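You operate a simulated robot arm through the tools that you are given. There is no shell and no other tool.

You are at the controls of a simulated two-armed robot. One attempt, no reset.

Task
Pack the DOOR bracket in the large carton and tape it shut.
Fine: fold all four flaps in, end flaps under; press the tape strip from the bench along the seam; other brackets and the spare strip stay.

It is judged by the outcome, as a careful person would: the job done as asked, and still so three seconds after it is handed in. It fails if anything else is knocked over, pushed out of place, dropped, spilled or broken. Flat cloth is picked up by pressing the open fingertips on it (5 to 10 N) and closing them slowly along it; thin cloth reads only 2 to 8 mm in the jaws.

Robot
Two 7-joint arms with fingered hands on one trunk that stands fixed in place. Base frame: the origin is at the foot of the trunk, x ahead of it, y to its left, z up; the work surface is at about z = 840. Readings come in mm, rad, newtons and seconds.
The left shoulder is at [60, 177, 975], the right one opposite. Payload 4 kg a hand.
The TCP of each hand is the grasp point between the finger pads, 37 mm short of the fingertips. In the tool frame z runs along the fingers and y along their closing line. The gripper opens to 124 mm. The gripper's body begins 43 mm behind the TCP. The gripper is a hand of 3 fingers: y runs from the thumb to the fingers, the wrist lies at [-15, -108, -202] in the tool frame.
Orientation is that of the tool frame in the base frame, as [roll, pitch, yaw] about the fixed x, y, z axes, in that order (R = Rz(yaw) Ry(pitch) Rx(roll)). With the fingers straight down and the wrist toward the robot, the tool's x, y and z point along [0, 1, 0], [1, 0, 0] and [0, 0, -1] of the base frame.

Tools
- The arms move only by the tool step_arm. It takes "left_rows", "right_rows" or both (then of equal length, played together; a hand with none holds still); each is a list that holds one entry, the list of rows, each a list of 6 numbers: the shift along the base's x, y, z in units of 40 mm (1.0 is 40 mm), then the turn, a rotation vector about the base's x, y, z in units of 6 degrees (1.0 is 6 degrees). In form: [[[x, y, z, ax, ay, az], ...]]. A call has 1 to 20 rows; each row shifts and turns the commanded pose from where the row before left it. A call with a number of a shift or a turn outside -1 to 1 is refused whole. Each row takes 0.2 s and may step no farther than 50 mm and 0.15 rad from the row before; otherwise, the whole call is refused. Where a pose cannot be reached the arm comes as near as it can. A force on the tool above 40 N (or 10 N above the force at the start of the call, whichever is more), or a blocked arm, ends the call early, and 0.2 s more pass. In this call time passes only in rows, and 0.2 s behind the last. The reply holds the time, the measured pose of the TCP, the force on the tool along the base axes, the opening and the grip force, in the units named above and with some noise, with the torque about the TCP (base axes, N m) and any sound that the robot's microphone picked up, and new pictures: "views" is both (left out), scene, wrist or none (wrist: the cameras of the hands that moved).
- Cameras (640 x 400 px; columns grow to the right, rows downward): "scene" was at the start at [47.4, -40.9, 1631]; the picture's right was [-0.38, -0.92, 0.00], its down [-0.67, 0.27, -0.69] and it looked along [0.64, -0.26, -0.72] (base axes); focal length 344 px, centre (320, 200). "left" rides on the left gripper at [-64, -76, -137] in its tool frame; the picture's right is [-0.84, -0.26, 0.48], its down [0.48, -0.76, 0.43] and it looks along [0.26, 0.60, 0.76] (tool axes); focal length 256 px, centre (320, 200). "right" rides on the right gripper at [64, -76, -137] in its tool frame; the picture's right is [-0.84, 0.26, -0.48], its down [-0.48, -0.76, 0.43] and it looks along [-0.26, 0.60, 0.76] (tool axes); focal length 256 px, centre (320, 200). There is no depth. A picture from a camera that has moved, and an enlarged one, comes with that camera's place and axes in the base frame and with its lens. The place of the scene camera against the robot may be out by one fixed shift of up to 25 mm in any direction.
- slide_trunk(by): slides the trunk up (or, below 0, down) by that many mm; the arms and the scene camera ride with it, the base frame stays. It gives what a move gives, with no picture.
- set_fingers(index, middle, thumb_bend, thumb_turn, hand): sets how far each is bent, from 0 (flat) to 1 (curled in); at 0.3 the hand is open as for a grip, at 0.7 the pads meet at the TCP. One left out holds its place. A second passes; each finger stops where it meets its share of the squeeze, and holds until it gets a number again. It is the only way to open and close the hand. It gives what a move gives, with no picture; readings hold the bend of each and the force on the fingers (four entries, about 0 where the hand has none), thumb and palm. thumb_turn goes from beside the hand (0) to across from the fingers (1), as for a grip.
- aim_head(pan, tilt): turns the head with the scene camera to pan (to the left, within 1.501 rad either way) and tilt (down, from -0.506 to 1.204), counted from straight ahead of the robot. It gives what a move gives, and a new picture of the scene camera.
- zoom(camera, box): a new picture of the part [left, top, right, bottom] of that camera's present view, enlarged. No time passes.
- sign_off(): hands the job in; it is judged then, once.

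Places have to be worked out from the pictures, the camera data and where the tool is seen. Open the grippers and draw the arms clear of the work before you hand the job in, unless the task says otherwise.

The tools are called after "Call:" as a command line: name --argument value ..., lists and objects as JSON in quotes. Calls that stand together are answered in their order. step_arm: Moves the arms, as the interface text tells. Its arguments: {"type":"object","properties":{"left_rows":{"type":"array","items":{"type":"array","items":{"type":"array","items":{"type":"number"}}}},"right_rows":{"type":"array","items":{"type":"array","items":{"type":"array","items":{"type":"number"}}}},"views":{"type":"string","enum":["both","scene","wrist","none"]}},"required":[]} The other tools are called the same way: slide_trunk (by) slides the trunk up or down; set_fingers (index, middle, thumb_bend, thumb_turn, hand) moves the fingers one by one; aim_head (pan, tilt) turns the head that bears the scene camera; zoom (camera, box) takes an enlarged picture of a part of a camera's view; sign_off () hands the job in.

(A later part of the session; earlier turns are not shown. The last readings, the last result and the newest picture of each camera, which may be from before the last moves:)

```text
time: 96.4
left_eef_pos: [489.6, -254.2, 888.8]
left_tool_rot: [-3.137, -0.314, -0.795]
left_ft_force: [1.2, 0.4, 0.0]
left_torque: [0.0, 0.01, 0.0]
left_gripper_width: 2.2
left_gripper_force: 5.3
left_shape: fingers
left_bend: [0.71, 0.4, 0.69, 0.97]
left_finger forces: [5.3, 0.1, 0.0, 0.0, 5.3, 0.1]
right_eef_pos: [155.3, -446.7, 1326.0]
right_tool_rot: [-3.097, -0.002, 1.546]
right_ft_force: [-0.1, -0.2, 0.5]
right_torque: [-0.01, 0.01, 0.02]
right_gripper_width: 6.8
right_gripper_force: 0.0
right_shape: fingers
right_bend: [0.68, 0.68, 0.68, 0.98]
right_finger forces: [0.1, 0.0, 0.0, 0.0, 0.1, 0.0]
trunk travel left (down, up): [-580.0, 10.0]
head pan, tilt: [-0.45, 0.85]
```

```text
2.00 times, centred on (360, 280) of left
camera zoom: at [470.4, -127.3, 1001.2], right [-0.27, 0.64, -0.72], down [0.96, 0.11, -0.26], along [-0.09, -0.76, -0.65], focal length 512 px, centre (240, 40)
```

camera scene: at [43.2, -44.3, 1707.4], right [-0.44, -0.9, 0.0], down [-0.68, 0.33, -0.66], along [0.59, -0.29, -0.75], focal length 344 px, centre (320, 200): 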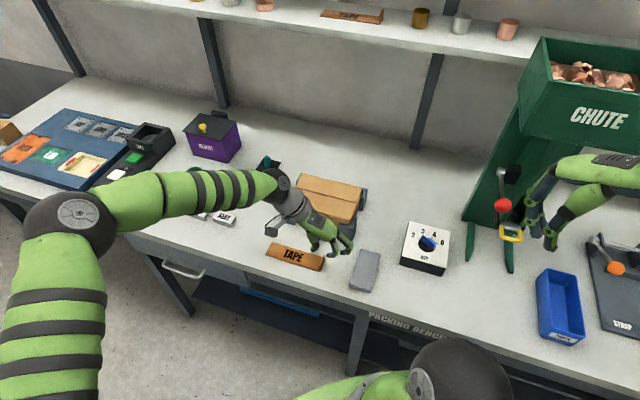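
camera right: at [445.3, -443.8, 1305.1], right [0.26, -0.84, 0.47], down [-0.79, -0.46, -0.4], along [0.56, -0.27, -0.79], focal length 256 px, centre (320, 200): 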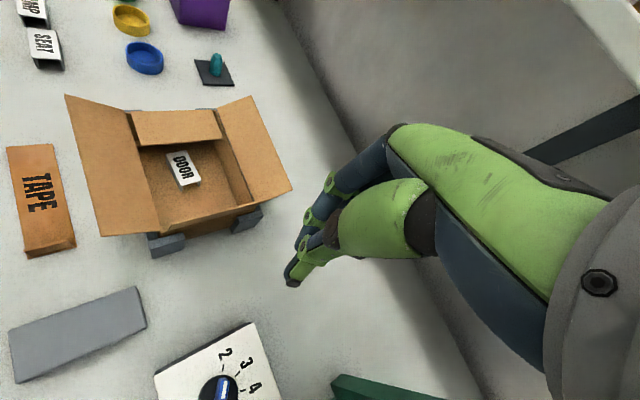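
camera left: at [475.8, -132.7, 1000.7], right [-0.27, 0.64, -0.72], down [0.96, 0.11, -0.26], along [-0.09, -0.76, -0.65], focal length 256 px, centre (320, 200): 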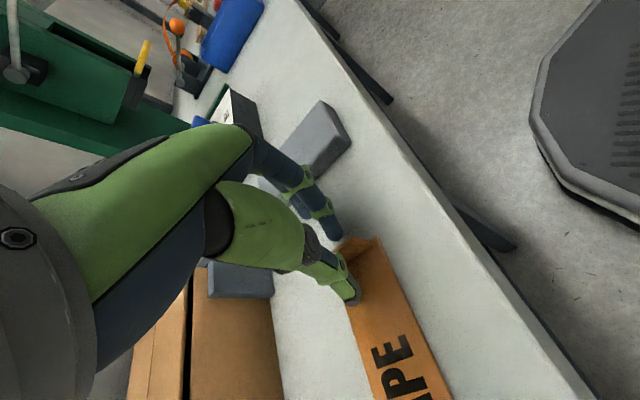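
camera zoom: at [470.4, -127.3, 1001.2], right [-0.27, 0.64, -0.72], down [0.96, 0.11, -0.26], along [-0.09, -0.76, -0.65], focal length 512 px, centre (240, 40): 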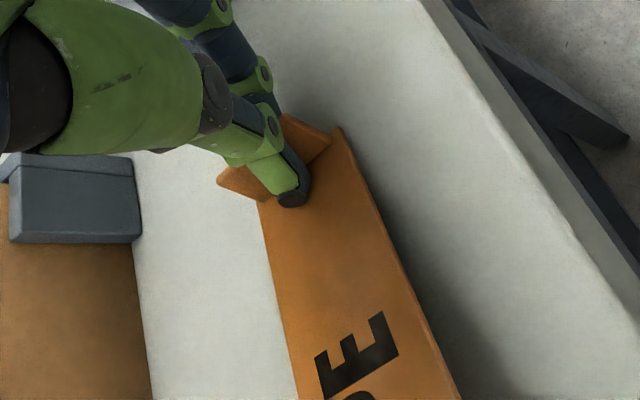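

Call:
set_fingers --hand "left" --index 0.74 --thumb_bend 0.74

Call:
step_arm --left_rows '[[[0, 0, 0.25, 0, 0, 0], [0, 0, 0.5, 0, 0, 0]]]' --views "wrist"

Call:
zoom --camera "scene" --box '[240, 190, 370, 290]'

Call:
zoom --camera "right" --box '[160, 60, 280, 170]'

```text
time: 97.4
left_eef_pos: [488.6, -253.7, 889.2]
left_tool_rot: [-3.134, -0.313, -0.796]
left_ft_force: [-0.2, 0.4, 0.2]
left_torque: [-0.02, 0.0, 0.01]
left_gripper_width: 1.9
left_gripper_force: 8.7
left_shape: fingers
left_bend: [0.72, 0.4, 0.69, 0.97]
left_finger forces: [8.9, 0.0, 0.0, 0.1, 9.0, 0.0]
right_eef_pos: [155.2, -447.2, 1327.0]
right_tool_rot: [-3.095, -0.002, 1.546]
right_ft_force: [-0.3, 0.1, -0.1]
right_torque: [0.01, -0.01, -0.01]
right_gripper_width: 6.5
right_gripper_force: 0.1
right_shape: fingers
right_bend: [0.68, 0.68, 0.68, 0.98]
right_finger forces: [0.1, 0.0, 0.0, 0.0, 0.1, 0.0]
trunk travel left (down, up): [-580.0, 10.0]
head pan, tilt: [-0.45, 0.85]
```

```text
time: 98.0
left_eef_pos: [488.2, -251.9, 920.2]
left_tool_rot: [-3.137, -0.315, -0.797]
left_ft_force: [-0.5, -0.2, -0.2]
left_torque: [0.02, -0.01, -0.02]
left_gripper_width: 1.8
left_gripper_force: 9.0
left_shape: fingers
left_bend: [0.72, 0.4, 0.69, 0.97]
left_finger forces: [9.1, 0.0, 0.0, 0.1, 8.8, 0.0]
right_eef_pos: [155.8, -446.5, 1326.5]
right_tool_rot: [-3.096, -0.002, 1.547]
right_ft_force: [0.1, 0.3, 1.0]
right_torque: [0.01, -0.01, -0.04]
right_gripper_width: 6.8
right_gripper_force: 0.0
right_shape: fingers
right_bend: [0.68, 0.68, 0.68, 0.98]
right_finger forces: [0.0, 0.0, 0.0, 0.0, 0.0, 0.1]
trunk travel left (down, up): [-580.0, 10.0]
head pan, tilt: [-0.45, 0.85]
camera left: at [469.2, -125.5, 1032.1], right [-0.27, 0.64, -0.72], down [0.96, 0.11, -0.26], along [-0.09, -0.76, -0.65], focal length 256 px, centre (320, 200)
```

left: 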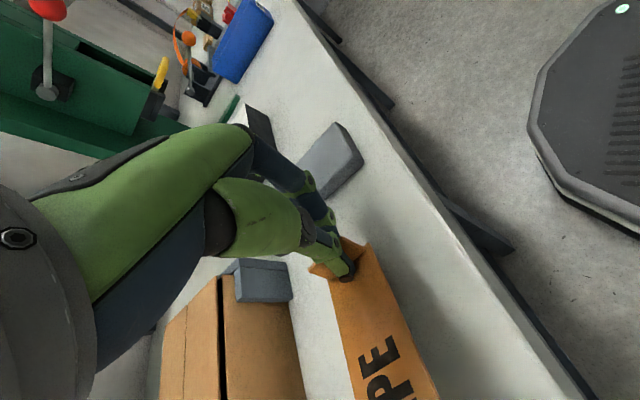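

```text
4.00 times, centred on (305, 240) of scene
camera zoom: at [43.2, -44.2, 1707.3], right [-0.44, -0.9, 0.0], down [-0.68, 0.33, -0.66], along [0.59, -0.29, -0.75], focal length 1374 px, centre (380, 40)
```

zoom: 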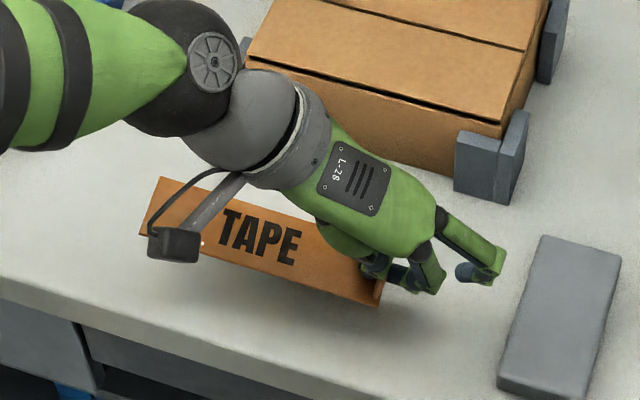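

```text
3.64 times, centred on (220, 115) of right
camera zoom: at [85.8, -381.4, 1467.1], right [0.26, -0.84, 0.47], down [-0.79, -0.46, -0.4], along [0.56, -0.27, -0.79], focal length 931 px, centre (684, 509)
```

zoom: 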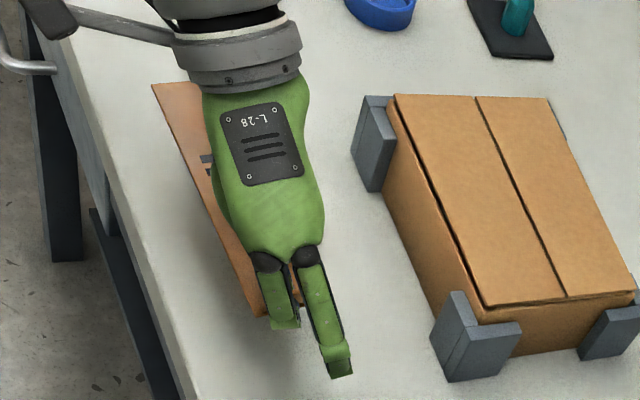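

The strip is lifted, held by index and thumb at 9 N. I judge its far end to be raised about 10° and swung about 8° to the front, so while raising I rotate the hand to level and straighten it.

Call:
step_arm --left_rows '[[[0, 0, 0.6, -0.25, 0.25, -0.3], [0, 0, 0.6, -0.25, 0.25, -0.3], [0, 0, 0.6, -0.25, 0.25, -0.3], [0, 0, 0.6, -0.25, 0.25, -0.3]]]' --views "wrist"

Call:
zoom --camera "scene" --box '[240, 190, 370, 290]'

Call:
zoom --camera "right" --box '[160, 40, 280, 150]'

```text
time: 99.0
left_eef_pos: [487.8, -253.6, 1012.8]
left_tool_rot: [2.992, -0.32, -0.872]
left_ft_force: [-0.1, 0.2, -0.4]
left_torque: [0.02, -0.01, 0.01]
left_gripper_width: 2.1
left_gripper_force: 9.5
left_shape: fingers
left_bend: [0.72, 0.4, 0.69, 0.97]
left_finger forces: [9.0, 0.1, 0.1, 0.0, 9.0, 0.0]
right_eef_pos: [155.6, -446.7, 1327.0]
right_tool_rot: [-3.096, -0.003, 1.547]
right_ft_force: [-0.1, -0.1, -1.1]
right_torque: [-0.01, -0.02, -0.01]
right_gripper_width: 6.6
right_gripper_force: 0.0
right_shape: fingers
right_bend: [0.68, 0.68, 0.68, 0.98]
right_finger forces: [0.1, 0.0, 0.0, 0.1, 0.0, 0.0]
trunk travel left (down, up): [-580.0, 10.0]
head pan, tilt: [-0.45, 0.85]
camera left: at [496.8, -116.2, 1111.4], right [-0.27, 0.6, -0.75], down [0.93, -0.04, -0.36], along [-0.25, -0.8, -0.55], focal length 256 px, centre (320, 200)
```

left: 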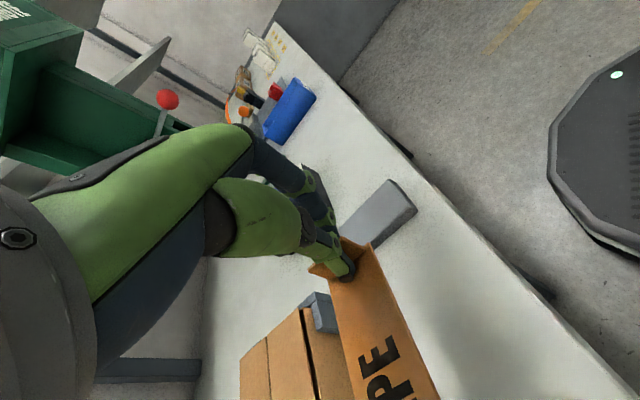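

```text
4.00 times, centred on (305, 240) of scene
camera zoom: at [43.3, -44.3, 1707.4], right [-0.44, -0.9, 0.0], down [-0.68, 0.33, -0.66], along [0.59, -0.29, -0.75], focal length 1374 px, centre (380, 40)
```

zoom: 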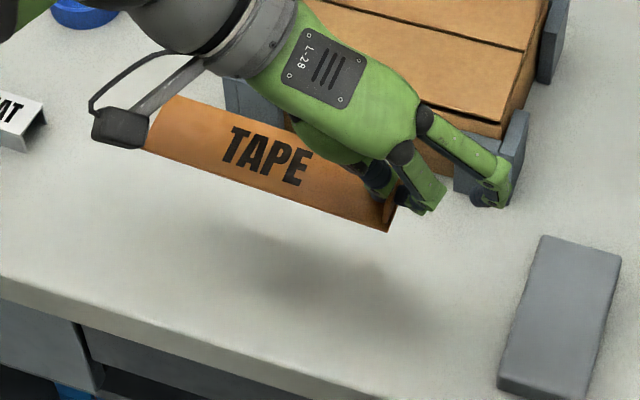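

```text
3.64 times, centred on (220, 95) of right
camera zoom: at [85.9, -381.5, 1467.1], right [0.26, -0.84, 0.47], down [-0.79, -0.46, -0.4], along [0.56, -0.27, -0.79], focal length 931 px, centre (684, 582)
```

zoom: 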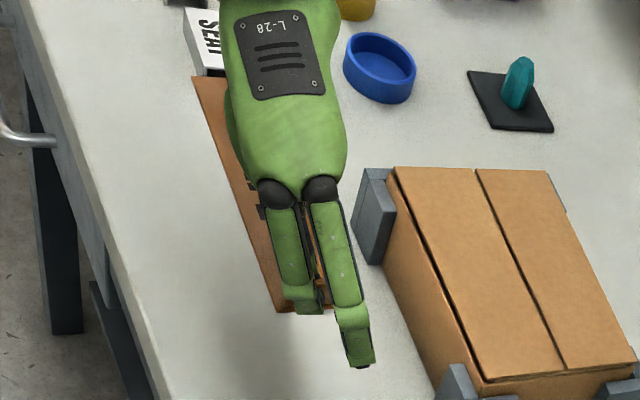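

By triangulating the strip's corners from two cameras it is still about 7° high at the far end and 1.6° off in heading. I correct that while carrying it across above the carton seam.

Call:
step_arm --left_rows '[[[0.45, -0.62, 0.05, -0.135, 0.135, -0.045], [0.45, -0.62, 0.05, -0.135, 0.135, -0.045], [0.45, -0.62, 0.05, -0.135, 0.135, -0.045], [0.45, -0.62, 0.05, -0.135, 0.135, -0.045], [0.45, -0.62, 0.05, -0.135, 0.135, -0.045], [0.45, -0.62, 0.05, -0.135, 0.135, -0.045]]]' --views "both"

Call:
zoom --camera "scene" --box '[260, 130, 390, 250]'

Call:
zoom --camera "right" --box '[180, 0, 320, 140]'

```text
time: 100.4
left_eef_pos: [565.8, -380.1, 1032.2]
left_tool_rot: [2.873, -0.33, -0.862]
left_ft_force: [1.0, -0.2, -0.1]
left_torque: [-0.02, -0.04, 0.03]
left_gripper_width: 1.7
left_gripper_force: 9.0
left_shape: fingers
left_bend: [0.72, 0.4, 0.69, 0.97]
left_finger forces: [9.0, 0.0, 0.0, 0.1, 9.1, 0.0]
left hand out of reach, approached as far as the arm can: row 5, 6
right_eef_pos: [154.8, -446.1, 1326.0]
right_tool_rot: [-3.096, -0.002, 1.548]
right_ft_force: [-0.2, -0.1, -0.6]
right_torque: [0.03, 0.0, 0.02]
right_gripper_width: 6.6
right_gripper_force: 0.0
right_shape: fingers
right_bend: [0.68, 0.68, 0.68, 0.98]
right_finger forces: [0.0, 0.1, 0.0, 0.0, 0.0, 0.1]
trunk travel left (down, up): [-580.0, 10.0]
head pan, tilt: [-0.45, 0.85]
camera scene: at [43.3, -44.0, 1707.4], right [-0.44, -0.9, 0.0], down [-0.68, 0.33, -0.66], along [0.59, -0.29, -0.75], focal length 344 px, centre (320, 200)
camera left: at [585.9, -235.3, 1117.2], right [-0.31, 0.55, -0.78], down [0.9, -0.1, -0.43], along [-0.31, -0.83, -0.46], focal length 256 px, centre (320, 200)
```

scene: 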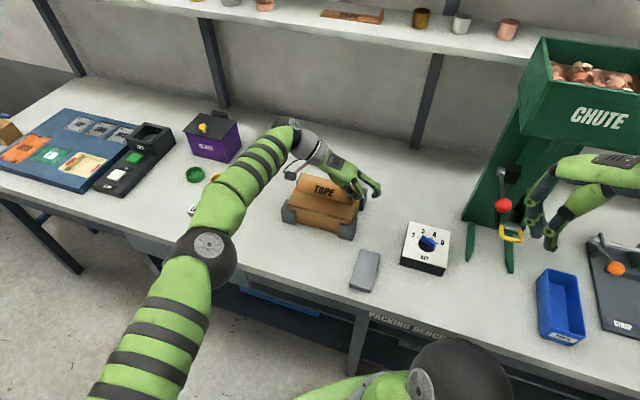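
left: 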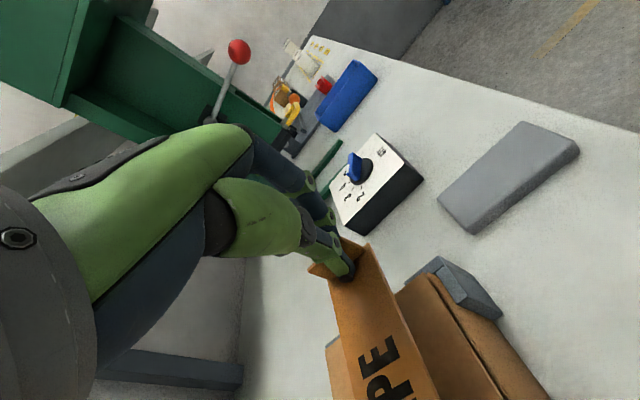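

```text
3.33 times, centred on (325, 190) of scene
camera zoom: at [43.3, -44.0, 1707.4], right [-0.44, -0.9, 0.0], down [-0.68, 0.33, -0.66], along [0.59, -0.29, -0.75], focal length 1145 px, centre (303, 233)
```

zoom: 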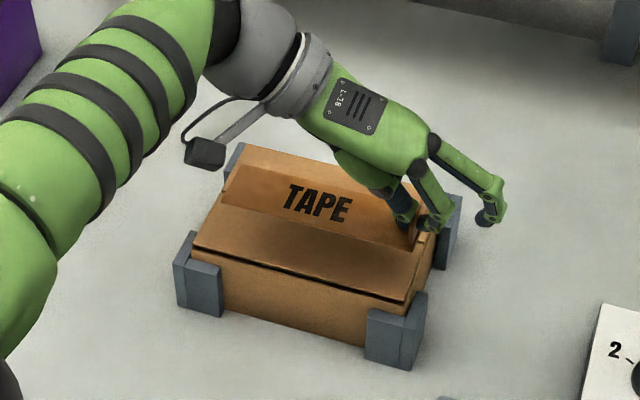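

```text
2.86 times, centred on (250, 70) of right
camera zoom: at [86.0, -381.2, 1467.1], right [0.26, -0.84, 0.47], down [-0.79, -0.46, -0.4], along [0.56, -0.27, -0.79], focal length 731 px, centre (520, 571)
```

zoom: 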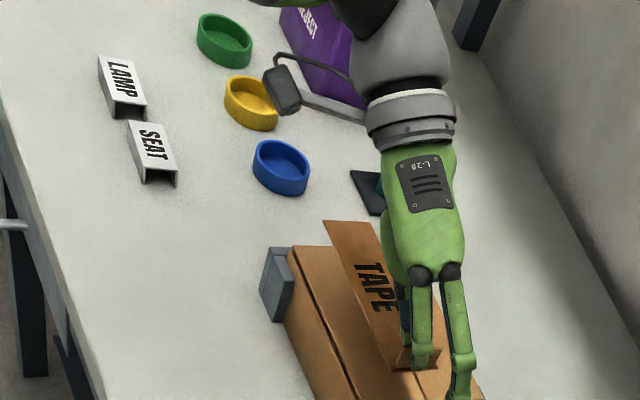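

The arm can't reach the last 38 mm to the seam in this posture. I won't lay it short; I carry the strip back to its place on the bench to re-grip it with the hand leaned back much further.

Call:
step_arm --left_rows '[[[-0.32, 0.53, -0.05, 0, 0, 0], [-0.32, 0.53, -0.05, 0, 0, 0], [-0.32, 0.53, -0.1, 0, 0, 0], [-0.32, 0.53, -0.1, 0, 0, 0], [-0.32, 0.53, -0.2, 0, 0, 0], [-0.32, 0.53, -0.2, 0, 0, 0]]]' --views "wrist"

Call:
zoom --camera "scene" --box '[240, 190, 370, 290]'

Call:
zoom --camera "right" --box '[160, 40, 280, 150]'

```text
time: 101.8
left_eef_pos: [492.2, -250.8, 1001.1]
left_tool_rot: [2.865, -0.332, -0.859]
left_ft_force: [0.4, -0.3, -0.6]
left_torque: [-0.02, 0.02, 0.01]
left_gripper_width: 2.1
left_gripper_force: 8.7
left_shape: fingers
left_bend: [0.72, 0.4, 0.69, 0.97]
left_finger forces: [9.1, 0.1, 0.0, 0.0, 9.3, 0.1]
right_eef_pos: [155.0, -446.0, 1326.3]
right_tool_rot: [-3.096, -0.001, 1.545]
right_ft_force: [0.1, 0.1, -0.2]
right_torque: [-0.03, 0.03, 0.0]
right_gripper_width: 6.7
right_gripper_force: 0.0
right_shape: fingers
right_bend: [0.68, 0.68, 0.68, 0.98]
right_finger forces: [0.0, 0.0, 0.0, 0.0, 0.0, 0.1]
trunk travel left (down, up): [-580.0, 10.0]
head pan, tilt: [-0.45, 0.85]
camera left: at [511.6, -105.8, 1086.4], right [-0.32, 0.54, -0.78], down [0.9, -0.1, -0.43], along [-0.31, -0.83, -0.46], focal length 256 px, centre (320, 200)
```

left: 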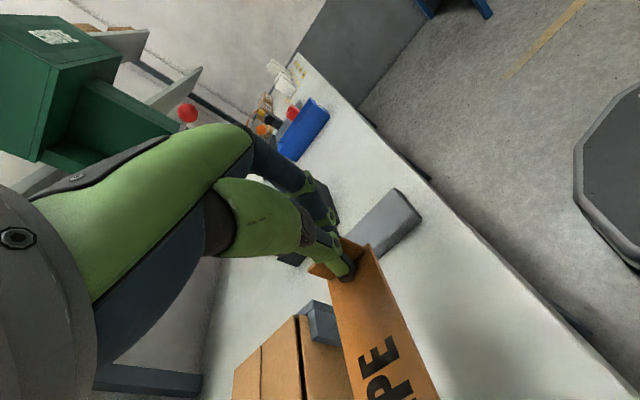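

```text
4.00 times, centred on (305, 240) of scene
camera zoom: at [43.3, -43.7, 1707.4], right [-0.44, -0.9, 0.0], down [-0.68, 0.33, -0.66], along [0.59, -0.29, -0.75], focal length 1374 px, centre (380, 40)
```

zoom: 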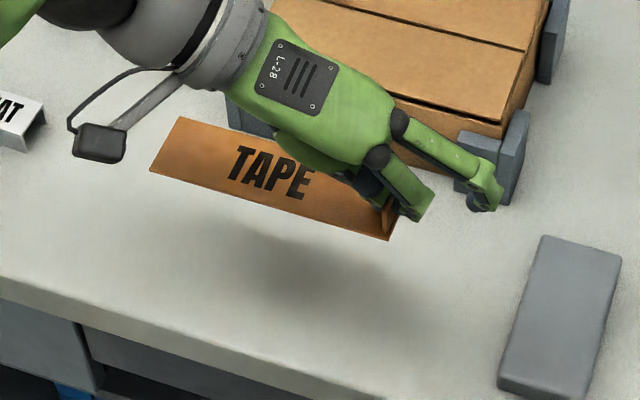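

```text
3.64 times, centred on (220, 95) of right
camera zoom: at [85.9, -381.0, 1467.2], right [0.26, -0.84, 0.47], down [-0.79, -0.46, -0.4], along [0.56, -0.27, -0.79], focal length 931 px, centre (684, 582)
```

zoom: 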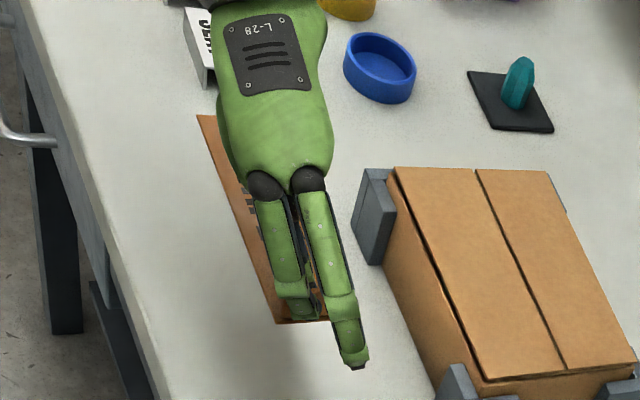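

The strip is now level within 2°. I lower it gently back onto the bench.

Call:
step_arm --left_rows '[[[0, 0, -0.7, 0, 0, 0], [0, 0, -0.7, 0, 0, 0], [0, 0, -0.6, 0, 0, 0], [0, 0, -0.3, 0, 0, 0], [0, 0, -0.15, 0, 0, 0]]]' --views "wrist"

Call:
zoom --camera "scene" --box '[240, 190, 370, 290]'

```text
time: 103.0
left_eef_pos: [491.3, -250.8, 905.5]
left_tool_rot: [2.867, -0.329, -0.861]
left_ft_force: [-0.5, 0.5, 0.0]
left_torque: [0.0, 0.05, -0.01]
left_gripper_width: 2.0
left_gripper_force: 9.3
left_shape: fingers
left_bend: [0.72, 0.4, 0.69, 0.97]
left_finger forces: [9.3, 0.0, 0.0, 0.0, 9.3, 0.0]
right_eef_pos: [155.4, -447.4, 1326.4]
right_tool_rot: [-3.096, 0.0, 1.547]
right_ft_force: [0.1, 0.0, -0.1]
right_torque: [0.01, 0.02, 0.0]
right_gripper_width: 6.5
right_gripper_force: 0.0
right_shape: fingers
right_bend: [0.68, 0.68, 0.68, 0.98]
right_finger forces: [0.1, 0.0, 0.0, 0.0, 0.0, 0.0]
trunk travel left (down, up): [-580.0, 10.0]
head pan, tilt: [-0.45, 0.85]
camera left: at [511.3, -105.7, 990.6], right [-0.32, 0.54, -0.78], down [0.9, -0.1, -0.43], along [-0.31, -0.83, -0.46], focal length 256 px, centre (320, 200)
```

left: 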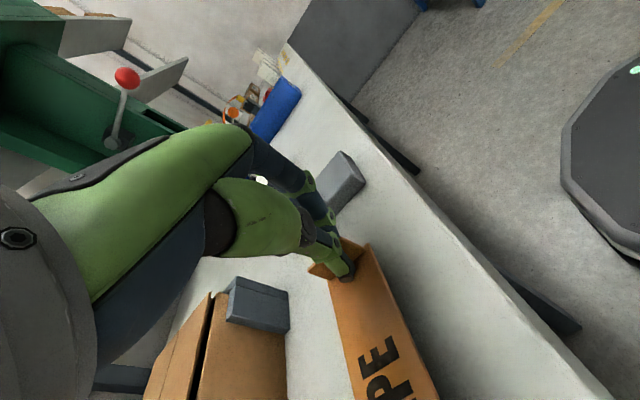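

```text
4.00 times, centred on (305, 240) of scene
camera zoom: at [43.5, -44.3, 1707.4], right [-0.44, -0.9, 0.0], down [-0.68, 0.33, -0.66], along [0.59, -0.29, -0.75], focal length 1374 px, centre (380, 40)
```

zoom: 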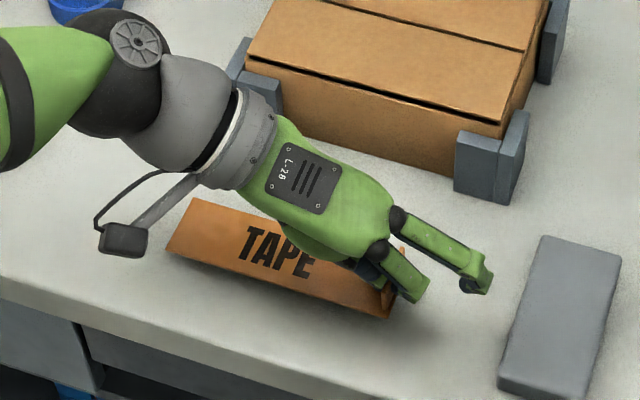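

Call:
step_arm --left_rows '[[[0, 0, -0.1, 0, 0, 0], [0, 0, -0.08, 0, 0, 0]]]' --views "none"

Call:
zoom --camera "left" --box '[260, 180, 460, 400]'

Call:
zoom --camera "scene" --box '[250, 210, 350, 290]'

```text
time: 103.6
left_eef_pos: [491.0, -250.9, 897.2]
left_tool_rot: [2.868, -0.33, -0.862]
left_ft_force: [-0.2, 0.2, 0.2]
left_torque: [-0.01, 0.03, -0.03]
left_gripper_width: 2.1
left_gripper_force: 9.1
left_shape: fingers
left_bend: [0.72, 0.4, 0.69, 0.97]
left_finger forces: [9.2, 0.1, 0.1, 0.1, 9.3, 0.0]
right_eef_pos: [155.6, -446.6, 1327.0]
right_tool_rot: [-3.096, -0.003, 1.547]
right_ft_force: [0.7, 0.2, -0.3]
right_torque: [0.04, 0.01, -0.01]
right_gripper_width: 6.7
right_gripper_force: 0.0
right_shape: fingers
right_bend: [0.68, 0.68, 0.68, 0.98]
right_finger forces: [0.0, 0.0, 0.0, 0.0, 0.1, 0.0]
trunk travel left (down, up): [-580.0, 10.0]
head pan, tilt: [-0.45, 0.85]
```

```text
1.82 times, centred on (360, 290) of left
camera zoom: at [511.9, -105.8, 983.2], right [-0.32, 0.54, -0.78], down [0.9, -0.1, -0.43], along [-0.31, -0.83, -0.46], focal length 465 px, centre (247, 36)
```

zoom: 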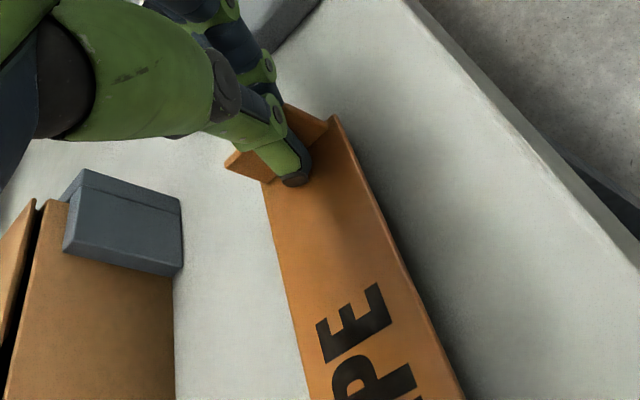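

```text
5.00 times, centred on (300, 250) of scene
camera zoom: at [43.4, -44.4, 1707.4], right [-0.44, -0.9, 0.0], down [-0.68, 0.33, -0.66], along [0.59, -0.29, -0.75], focal length 1718 px, centre (420, -50)
```

zoom: 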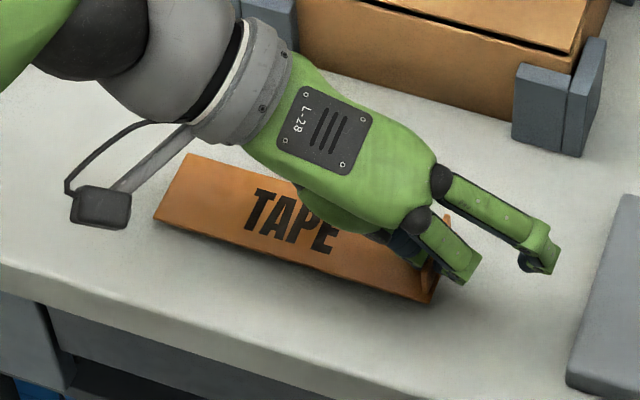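

Call:
step_arm --left_rows '[[[0, 0, -0.08, 0, 0, 0], [0, 0, -0.06, 0, 0, 0]]]' --views "none"

Call:
zoom --camera "scene" --box '[250, 210, 350, 290]'

```text
time: 104.2
left_eef_pos: [492.5, -251.1, 892.9]
left_tool_rot: [2.867, -0.329, -0.861]
left_ft_force: [0.0, 0.3, 0.2]
left_torque: [-0.02, 0.01, 0.02]
left_gripper_width: 1.8
left_gripper_force: 9.5
left_shape: fingers
left_bend: [0.72, 0.4, 0.69, 0.97]
left_finger forces: [9.3, 0.0, 0.0, 0.0, 9.4, 0.0]
right_eef_pos: [155.7, -446.5, 1326.4]
right_tool_rot: [-3.098, -0.002, 1.546]
right_ft_force: [-0.5, -0.9, 0.3]
right_torque: [-0.02, 0.0, 0.02]
right_gripper_width: 6.8
right_gripper_force: 0.1
right_shape: fingers
right_bend: [0.68, 0.68, 0.68, 0.98]
right_finger forces: [0.1, 0.0, 0.0, 0.0, 0.0, 0.0]
trunk travel left (down, up): [-580.0, 10.0]
head pan, tilt: [-0.45, 0.85]
```

```text
5.00 times, centred on (300, 250) of scene
camera zoom: at [43.4, -44.3, 1707.4], right [-0.44, -0.9, 0.0], down [-0.68, 0.33, -0.66], along [0.59, -0.29, -0.75], focal length 1718 px, centre (420, -50)
```

zoom: 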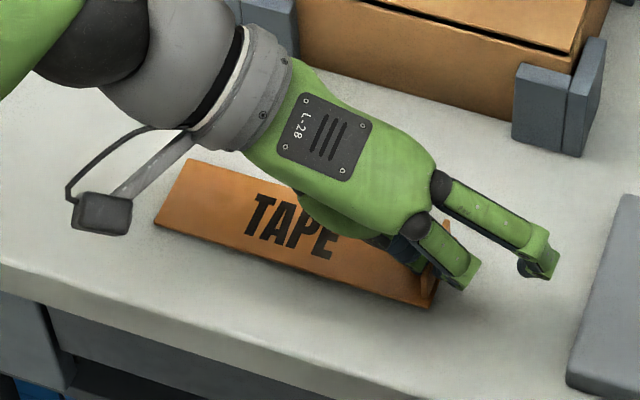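

Call:
step_arm --left_rows '[[[0, 0, -0.06, 0, 0, 0]]]' --views "none"

Call:
set_fingers --hand "left" --index 0.58 --thumb_bend 0.58

Call:
step_arm --left_rows '[[[0, 0, 0.4, 0, 0, 0], [0, 0, 0.8, 0.25, -0.25, 0], [0, 0, 0.9, 0.4, -0.4, 0], [0, 0, 0.9, 0.4, -0.4, 0]]]' --views "both"

Call:
zoom --camera "scene" --box '[250, 210, 350, 290]'

```text
time: 104.6
left_eef_pos: [492.3, -250.5, 890.7]
left_tool_rot: [2.866, -0.329, -0.86]
left_ft_force: [-0.9, 0.5, -0.3]
left_torque: [0.02, 0.03, 0.06]
left_gripper_width: 2.0
left_gripper_force: 9.4
left_shape: fingers
left_bend: [0.72, 0.4, 0.69, 0.97]
left_finger forces: [9.1, 0.0, 0.0, 0.1, 9.2, 0.0]
right_eef_pos: [155.6, -447.5, 1325.4]
right_tool_rot: [-3.097, -0.002, 1.546]
right_ft_force: [-0.2, -0.4, 0.3]
right_torque: [0.03, 0.0, 0.04]
right_gripper_width: 6.4
right_gripper_force: 0.1
right_shape: fingers
right_bend: [0.68, 0.68, 0.68, 0.98]
right_finger forces: [0.0, 0.0, 0.1, 0.1, 0.0, 0.0]
trunk travel left (down, up): [-580.0, 10.0]
head pan, tilt: [-0.45, 0.85]
```

```text
time: 105.6
left_eef_pos: [492.7, -251.0, 889.5]
left_tool_rot: [2.867, -0.333, -0.86]
left_ft_force: [-1.1, 0.6, 6.7]
left_torque: [0.05, -0.1, 0.03]
left_gripper_width: 38.4
left_gripper_force: 3.0
left_shape: fingers
left_bend: [0.57, 0.4, 0.57, 0.98]
left_finger forces: [0.0, 0.0, 0.0, 0.0, 6.4, 0.0]
right_eef_pos: [154.4, -445.7, 1326.5]
right_tool_rot: [-3.097, -0.002, 1.546]
right_ft_force: [0.5, -0.1, -0.5]
right_torque: [0.03, -0.02, -0.02]
right_gripper_width: 6.8
right_gripper_force: 0.0
right_shape: fingers
right_bend: [0.68, 0.68, 0.68, 0.98]
right_finger forces: [0.1, 0.0, 0.0, 0.0, 0.1, 0.0]
trunk travel left (down, up): [-580.0, 10.0]
head pan, tilt: [-0.45, 0.85]
```

```text
time: 106.6
left_eef_pos: [491.8, -252.5, 1008.6]
left_tool_rot: [3.031, -0.313, -0.911]
left_ft_force: [-0.6, -0.8, 0.1]
left_torque: [0.02, -0.01, 0.01]
left_gripper_width: 39.8
left_gripper_force: 0.0
left_shape: fingers
left_bend: [0.57, 0.4, 0.57, 0.98]
left_finger forces: [0.1, 0.0, 0.0, 0.0, 0.0, 0.0]
right_eef_pos: [154.6, -448.0, 1325.0]
right_tool_rot: [-3.097, -0.001, 1.547]
right_ft_force: [0.2, -0.2, 1.4]
right_torque: [0.04, -0.02, -0.01]
right_gripper_width: 7.1
right_gripper_force: 0.0
right_shape: fingers
right_bend: [0.68, 0.68, 0.68, 0.98]
right_finger forces: [0.0, 0.0, 0.0, 0.1, 0.0, 0.0]
trunk travel left (down, up): [-580.0, 10.0]
head pan, tilt: [-0.45, 0.85]
camera scene: at [42.7, -44.5, 1707.3], right [-0.44, -0.9, 0.0], down [-0.68, 0.33, -0.66], along [0.59, -0.29, -0.75], focal length 344 px, centre (320, 200)
camera left: at [502.3, -117.3, 1112.2], right [-0.23, 0.63, -0.74], down [0.94, -0.06, -0.34], along [-0.26, -0.78, -0.58], focal length 256 px, centre (320, 200)
```

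scene: 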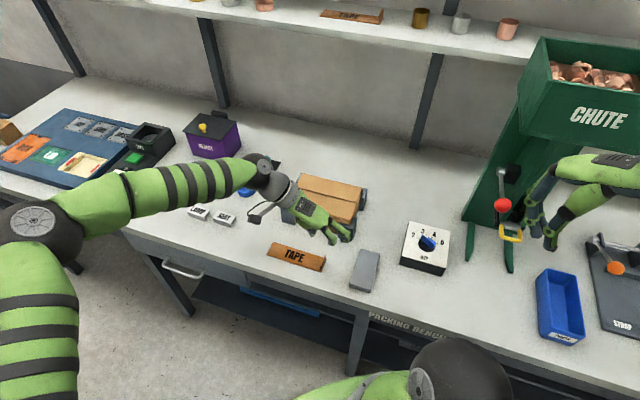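
left: 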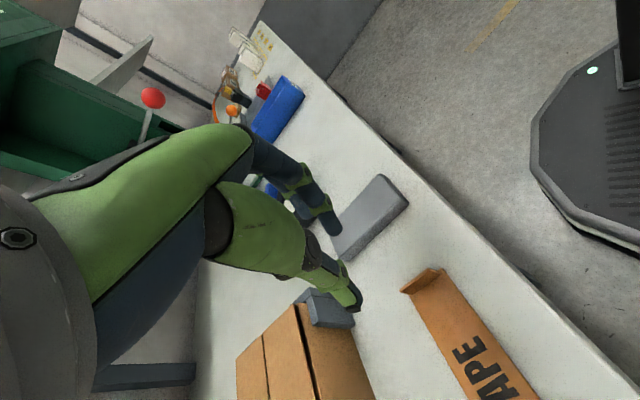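

```text
5.00 times, centred on (300, 250) of scene
camera zoom: at [42.7, -44.5, 1707.3], right [-0.44, -0.9, 0.0], down [-0.68, 0.33, -0.66], along [0.59, -0.29, -0.75], focal length 1718 px, centre (420, -50)
```

zoom: 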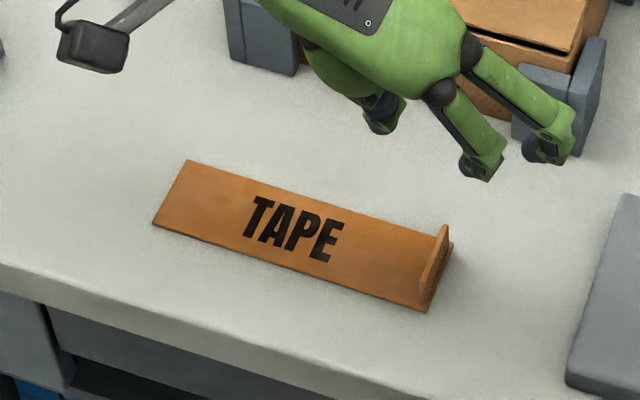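

The strip lies flat on the bench again. Before re-gripping I lean the hand back to 40° and test, empty-handed, whether it can reach the spot above the seam.

Call:
step_arm --left_rows '[[[0, 0, 0.4, 0.356, -0.356, 0.76], [0, 0, 0.2, 0.356, -0.356, 0.76], [0.2, -0.3, 0, -0.65, -0.65, 0], [0.4, -0.6, 0, -0.65, -0.65, 0], [0.4, -0.6, 0, -0.65, -0.65, 0], [0.4, -0.6, 0, -0.65, -0.65, 0], [0.45, -0.6, 0, 0, 0, 0], [0.45, -0.6, 0, 0, 0, 0], [0.4, -0.45, -0.4, 0, 0, 0]]]' --views "both"

```text
time: 108.6
left_eef_pos: [601.8, -405.6, 1014.4]
left_tool_rot: [3.14, -0.693, -0.786]
left_ft_force: [-1.1, -0.5, -0.5]
left_torque: [-0.02, 0.02, -0.01]
left_gripper_width: 39.8
left_gripper_force: 0.0
left_shape: fingers
left_bend: [0.57, 0.4, 0.57, 0.98]
left_finger forces: [0.0, 0.0, 0.0, 0.0, 0.0, 0.0]
right_eef_pos: [155.3, -447.5, 1326.0]
right_tool_rot: [-3.095, -0.003, 1.546]
right_ft_force: [-0.6, 0.9, 0.4]
right_torque: [-0.01, -0.04, -0.02]
right_gripper_width: 6.6
right_gripper_force: 0.0
right_shape: fingers
right_bend: [0.68, 0.68, 0.68, 0.98]
right_finger forces: [0.0, 0.0, 0.0, 0.0, 0.0, 0.1]
trunk travel left (down, up): [-580.0, 10.0]
head pan, tilt: [-0.45, 0.85]
camera scene: at [43.7, -45.1, 1707.4], right [-0.44, -0.9, 0.0], down [-0.68, 0.33, -0.66], along [0.59, -0.29, -0.75], focal length 344 px, centre (320, 200)
camera left: at [558.6, -254.0, 1080.6], right [-0.06, 0.42, -0.91], down [1.0, 0.08, -0.03], along [0.06, -0.9, -0.42], focal length 256 px, centre (320, 200)
```

scene: 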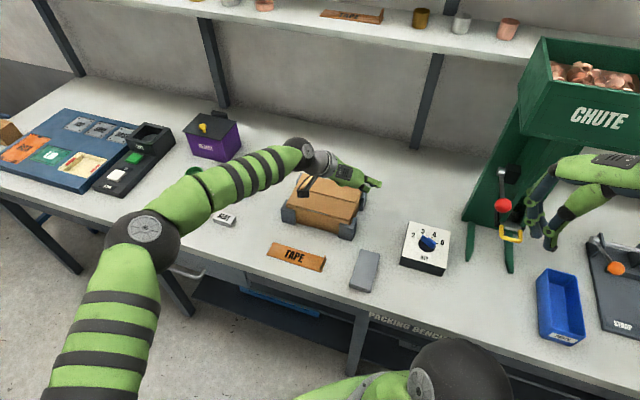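
left: 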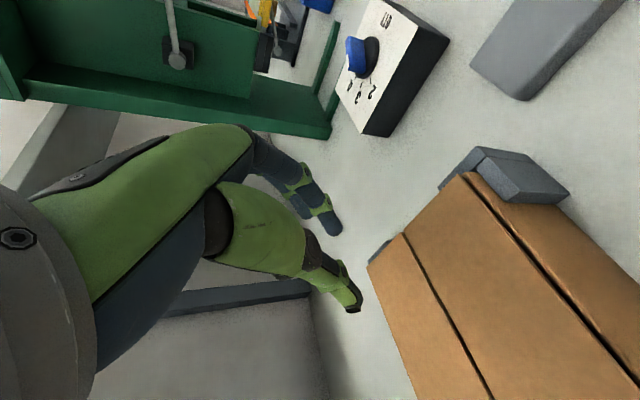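

With 40° lean it reaches easily. I go back above the tab with the same attitude, with index and thumb set to straddle it.

Call:
step_arm --left_rows '[[[-0.58, 0.76, 0, 0, 0, 0], [-0.58, 0.76, 0, 0, 0, 0], [-0.58, 0.76, -0.2, 0, 0, 0], [-0.6, 0.78, -0.6, 0, 0, 0], [-0.6, 0.78, -0.6, 0, 0, 0]]]' --views "wrist"

Call:
zoom --camera "scene" --box '[250, 210, 370, 290]'

Call:
zoom --camera "right" --box '[160, 60, 280, 170]'

```text
time: 109.8
left_eef_pos: [479.3, -250.2, 961.1]
left_tool_rot: [-3.139, -0.693, -0.788]
left_ft_force: [-0.3, -0.1, -0.2]
left_torque: [0.01, -0.01, -0.01]
left_gripper_width: 39.9
left_gripper_force: 0.0
left_shape: fingers
left_bend: [0.57, 0.4, 0.57, 0.98]
left_finger forces: [0.1, 0.0, 0.1, 0.1, 0.1, 0.1]
right_eef_pos: [154.1, -446.1, 1326.4]
right_tool_rot: [-3.097, -0.002, 1.545]
right_ft_force: [0.3, -0.1, -0.3]
right_torque: [-0.01, 0.01, 0.01]
right_gripper_width: 6.5
right_gripper_force: 0.1
right_shape: fingers
right_bend: [0.68, 0.68, 0.68, 0.98]
right_finger forces: [0.0, 0.1, 0.0, 0.0, 0.0, 0.0]
trunk travel left (down, up): [-580.0, 10.0]
head pan, tilt: [-0.45, 0.85]
camera left: at [436.1, -99.3, 1026.1], right [-0.06, 0.42, -0.91], down [1.0, 0.08, -0.03], along [0.06, -0.91, -0.42], focal length 256 px, centre (320, 200)
```

left: 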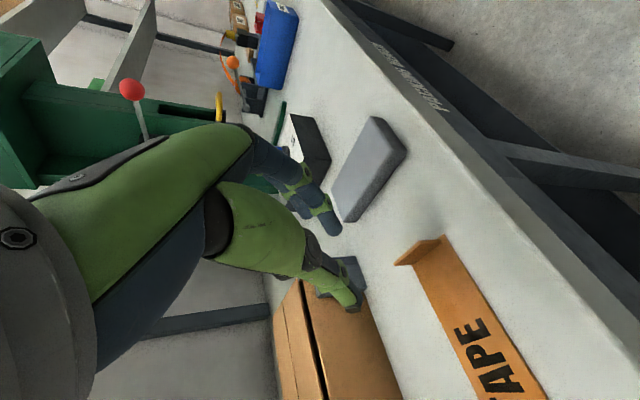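

```text
5.00 times, centred on (310, 250) of scene
camera zoom: at [43.0, -44.0, 1707.4], right [-0.44, -0.9, 0.0], down [-0.68, 0.33, -0.66], along [0.59, -0.29, -0.75], focal length 1718 px, centre (370, -50)
```

zoom: 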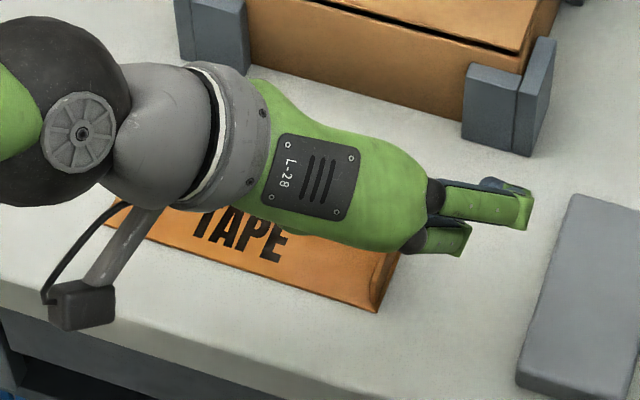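

```text
3.64 times, centred on (220, 115) of right
camera zoom: at [85.6, -381.3, 1467.2], right [0.26, -0.84, 0.47], down [-0.79, -0.46, -0.4], along [0.56, -0.27, -0.79], focal length 931 px, centre (684, 509)
```

zoom: 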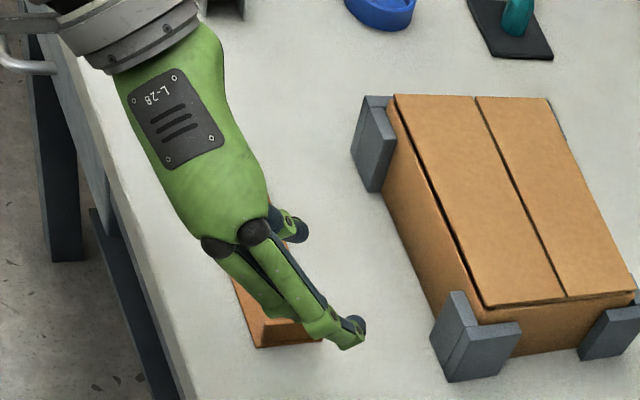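

Call:
zoom --camera "left" --box '[330, 200, 500, 340]'

```text
2.86 times, centred on (415, 270) of left
camera zoom: at [436.1, -99.3, 1026.1], right [-0.06, 0.42, -0.91], down [1.0, 0.08, -0.03], along [0.06, -0.91, -0.42], focal length 731 px, centre (49, 0)
```

zoom: 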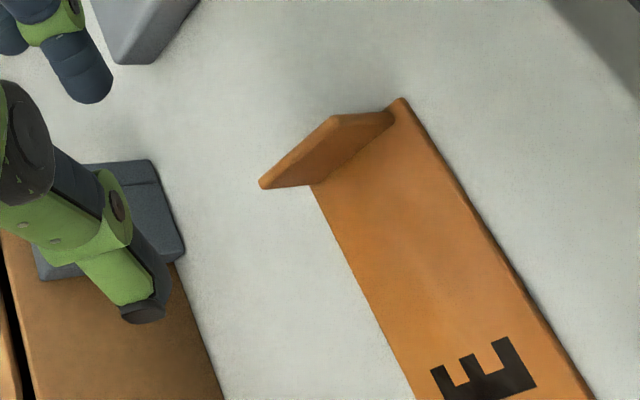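

The tab's plane is at u≈162.5, centre v≈533. I shift 6 mm toward the back and lower so index and thumb straddle it.

Call:
step_arm --left_rows '[[[0.06, -0.05, -0.6, 0, 0, 0], [0.06, -0.05, -0.6, 0, 0, 0], [0, 0, -0.4, 0, 0, 0], [0, 0, -0.25, 0, 0, 0]]]' --views "wrist"

Call:
zoom --camera "left" --box '[260, 180, 460, 340]'

Call:
zoom --camera "right" --box '[180, 110, 260, 170]'

```text
time: 110.8
left_eef_pos: [488.2, -252.6, 886.1]
left_tool_rot: [3.141, -0.693, -0.786]
left_ft_force: [-0.5, -0.6, 1.1]
left_torque: [0.0, -0.02, -0.01]
left_gripper_width: 40.2
left_gripper_force: 0.1
left_shape: fingers
left_bend: [0.57, 0.4, 0.57, 0.98]
left_finger forces: [0.1, 0.1, 0.0, 0.0, 0.0, 0.0]
right_eef_pos: [154.9, -446.5, 1326.5]
right_tool_rot: [-3.095, -0.002, 1.546]
right_ft_force: [0.4, 1.0, -0.3]
right_torque: [0.0, -0.02, -0.02]
right_gripper_width: 6.7
right_gripper_force: 0.0
right_shape: fingers
right_bend: [0.68, 0.68, 0.68, 0.98]
right_finger forces: [0.0, 0.1, 0.0, 0.1, 0.1, 0.0]
trunk travel left (down, up): [-580.0, 10.0]
head pan, tilt: [-0.45, 0.85]
camera left: at [444.8, -102.0, 953.2], right [-0.06, 0.42, -0.91], down [1.0, 0.08, -0.03], along [0.06, -0.91, -0.42], focal length 256 px, centre (320, 200)
```

left: 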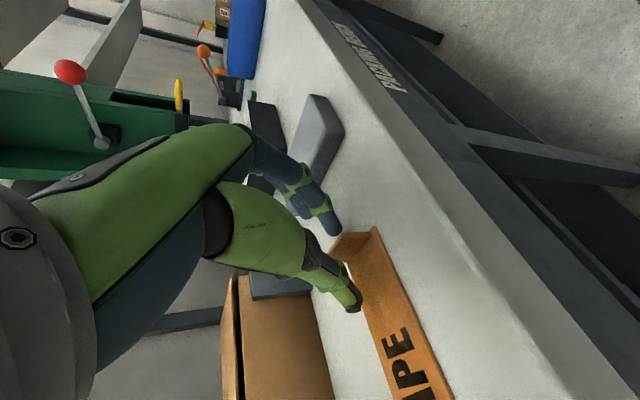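

```text
2.50 times, centred on (360, 260) of left
camera zoom: at [444.8, -102.0, 953.2], right [-0.06, 0.42, -0.91], down [1.0, 0.08, -0.03], along [0.06, -0.91, -0.42], focal length 640 px, centre (220, 50)
```

zoom: 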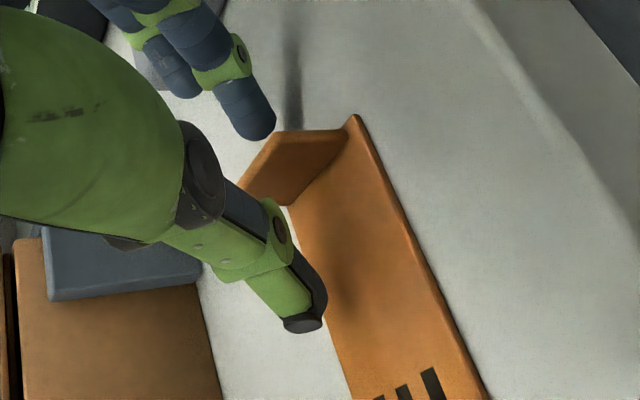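

```text
6.67 times, centred on (220, 140) of right
camera zoom: at [86.0, -381.5, 1467.1], right [0.26, -0.84, 0.47], down [-0.79, -0.46, -0.4], along [0.56, -0.27, -0.79], focal length 1707 px, centre (987, 600)
```

zoom: 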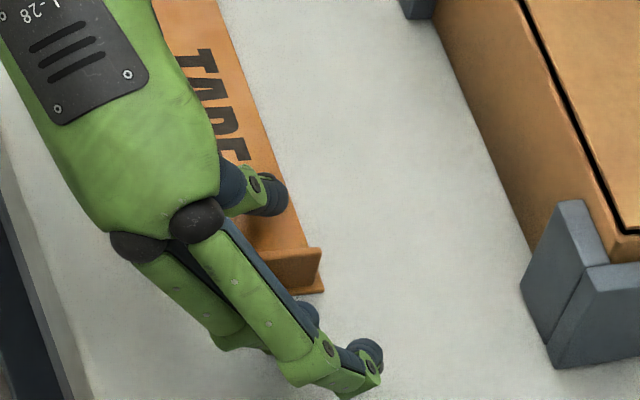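

Call:
step_arm --left_rows '[[[-0.07, 0.07, 0, 0, 0, 0]]]' --views "none"

Call:
set_fingers --hand "left" --index 0.67 --thumb_bend 0.67

Call:
zoom --camera "left" --box '[260, 180, 460, 340]'

Call:
zoom --camera "right" --box '[180, 110, 260, 170]'

```text
time: 111.2
left_eef_pos: [485.3, -248.7, 886.1]
left_tool_rot: [3.14, -0.693, -0.786]
left_ft_force: [0.6, -0.9, -0.5]
left_torque: [0.0, -0.02, 0.01]
left_gripper_width: 39.9
left_gripper_force: 0.2
left_shape: fingers
left_bend: [0.57, 0.4, 0.57, 0.98]
left_finger forces: [0.0, 0.0, 0.0, 0.0, 0.1, 0.0]
right_eef_pos: [154.8, -446.1, 1326.2]
right_tool_rot: [-3.096, -0.002, 1.547]
right_ft_force: [0.0, 0.3, 0.8]
right_torque: [0.01, -0.01, -0.03]
right_gripper_width: 6.8
right_gripper_force: 0.1
right_shape: fingers
right_bend: [0.68, 0.68, 0.68, 0.98]
right_finger forces: [0.1, 0.0, 0.1, 0.1, 0.0, 0.0]
trunk travel left (down, up): [-580.0, 10.0]
head pan, tilt: [-0.45, 0.85]
```

```text
time: 112.2
left_eef_pos: [484.9, -249.1, 887.3]
left_tool_rot: [3.142, -0.693, -0.788]
left_ft_force: [0.2, 0.7, 0.1]
left_torque: [0.0, -0.03, 0.01]
left_gripper_width: 10.1
left_gripper_force: 0.0
left_shape: fingers
left_bend: [0.67, 0.4, 0.67, 0.98]
left_finger forces: [0.1, 0.0, 0.0, 0.1, 0.0, 0.1]
right_eef_pos: [156.4, -448.3, 1327.3]
right_tool_rot: [-3.096, -0.001, 1.546]
right_ft_force: [-0.8, 0.1, 0.6]
right_torque: [0.02, -0.01, -0.01]
right_gripper_width: 6.6
right_gripper_force: 0.1
right_shape: fingers
right_bend: [0.68, 0.68, 0.68, 0.98]
right_finger forces: [0.1, 0.0, 0.1, 0.0, 0.0, 0.0]
trunk travel left (down, up): [-580.0, 10.0]
head pan, tilt: [-0.45, 0.85]
```

```text
2.50 times, centred on (360, 260) of left
camera zoom: at [441.9, -98.4, 953.2], right [-0.06, 0.42, -0.91], down [1.0, 0.08, -0.03], along [0.06, -0.91, -0.42], focal length 640 px, centre (220, 50)
```

zoom: 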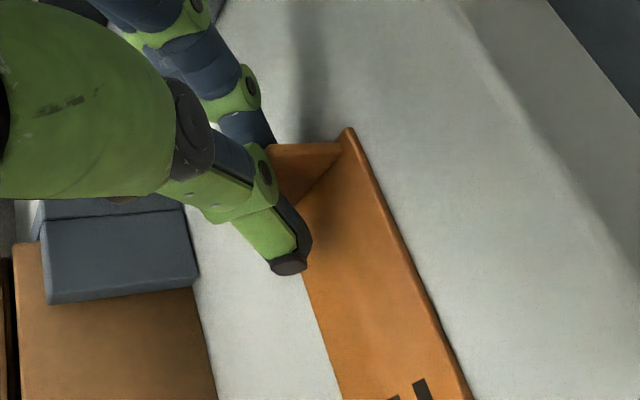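

```text
6.67 times, centred on (220, 140) of right
camera zoom: at [86.0, -381.6, 1467.1], right [0.26, -0.84, 0.47], down [-0.79, -0.46, -0.4], along [0.56, -0.27, -0.79], focal length 1707 px, centre (987, 600)
```

zoom: 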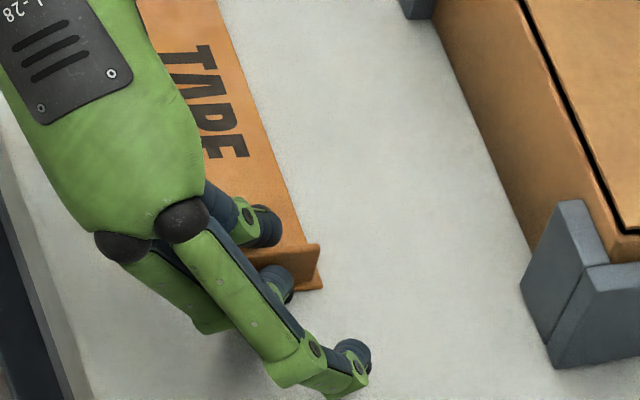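

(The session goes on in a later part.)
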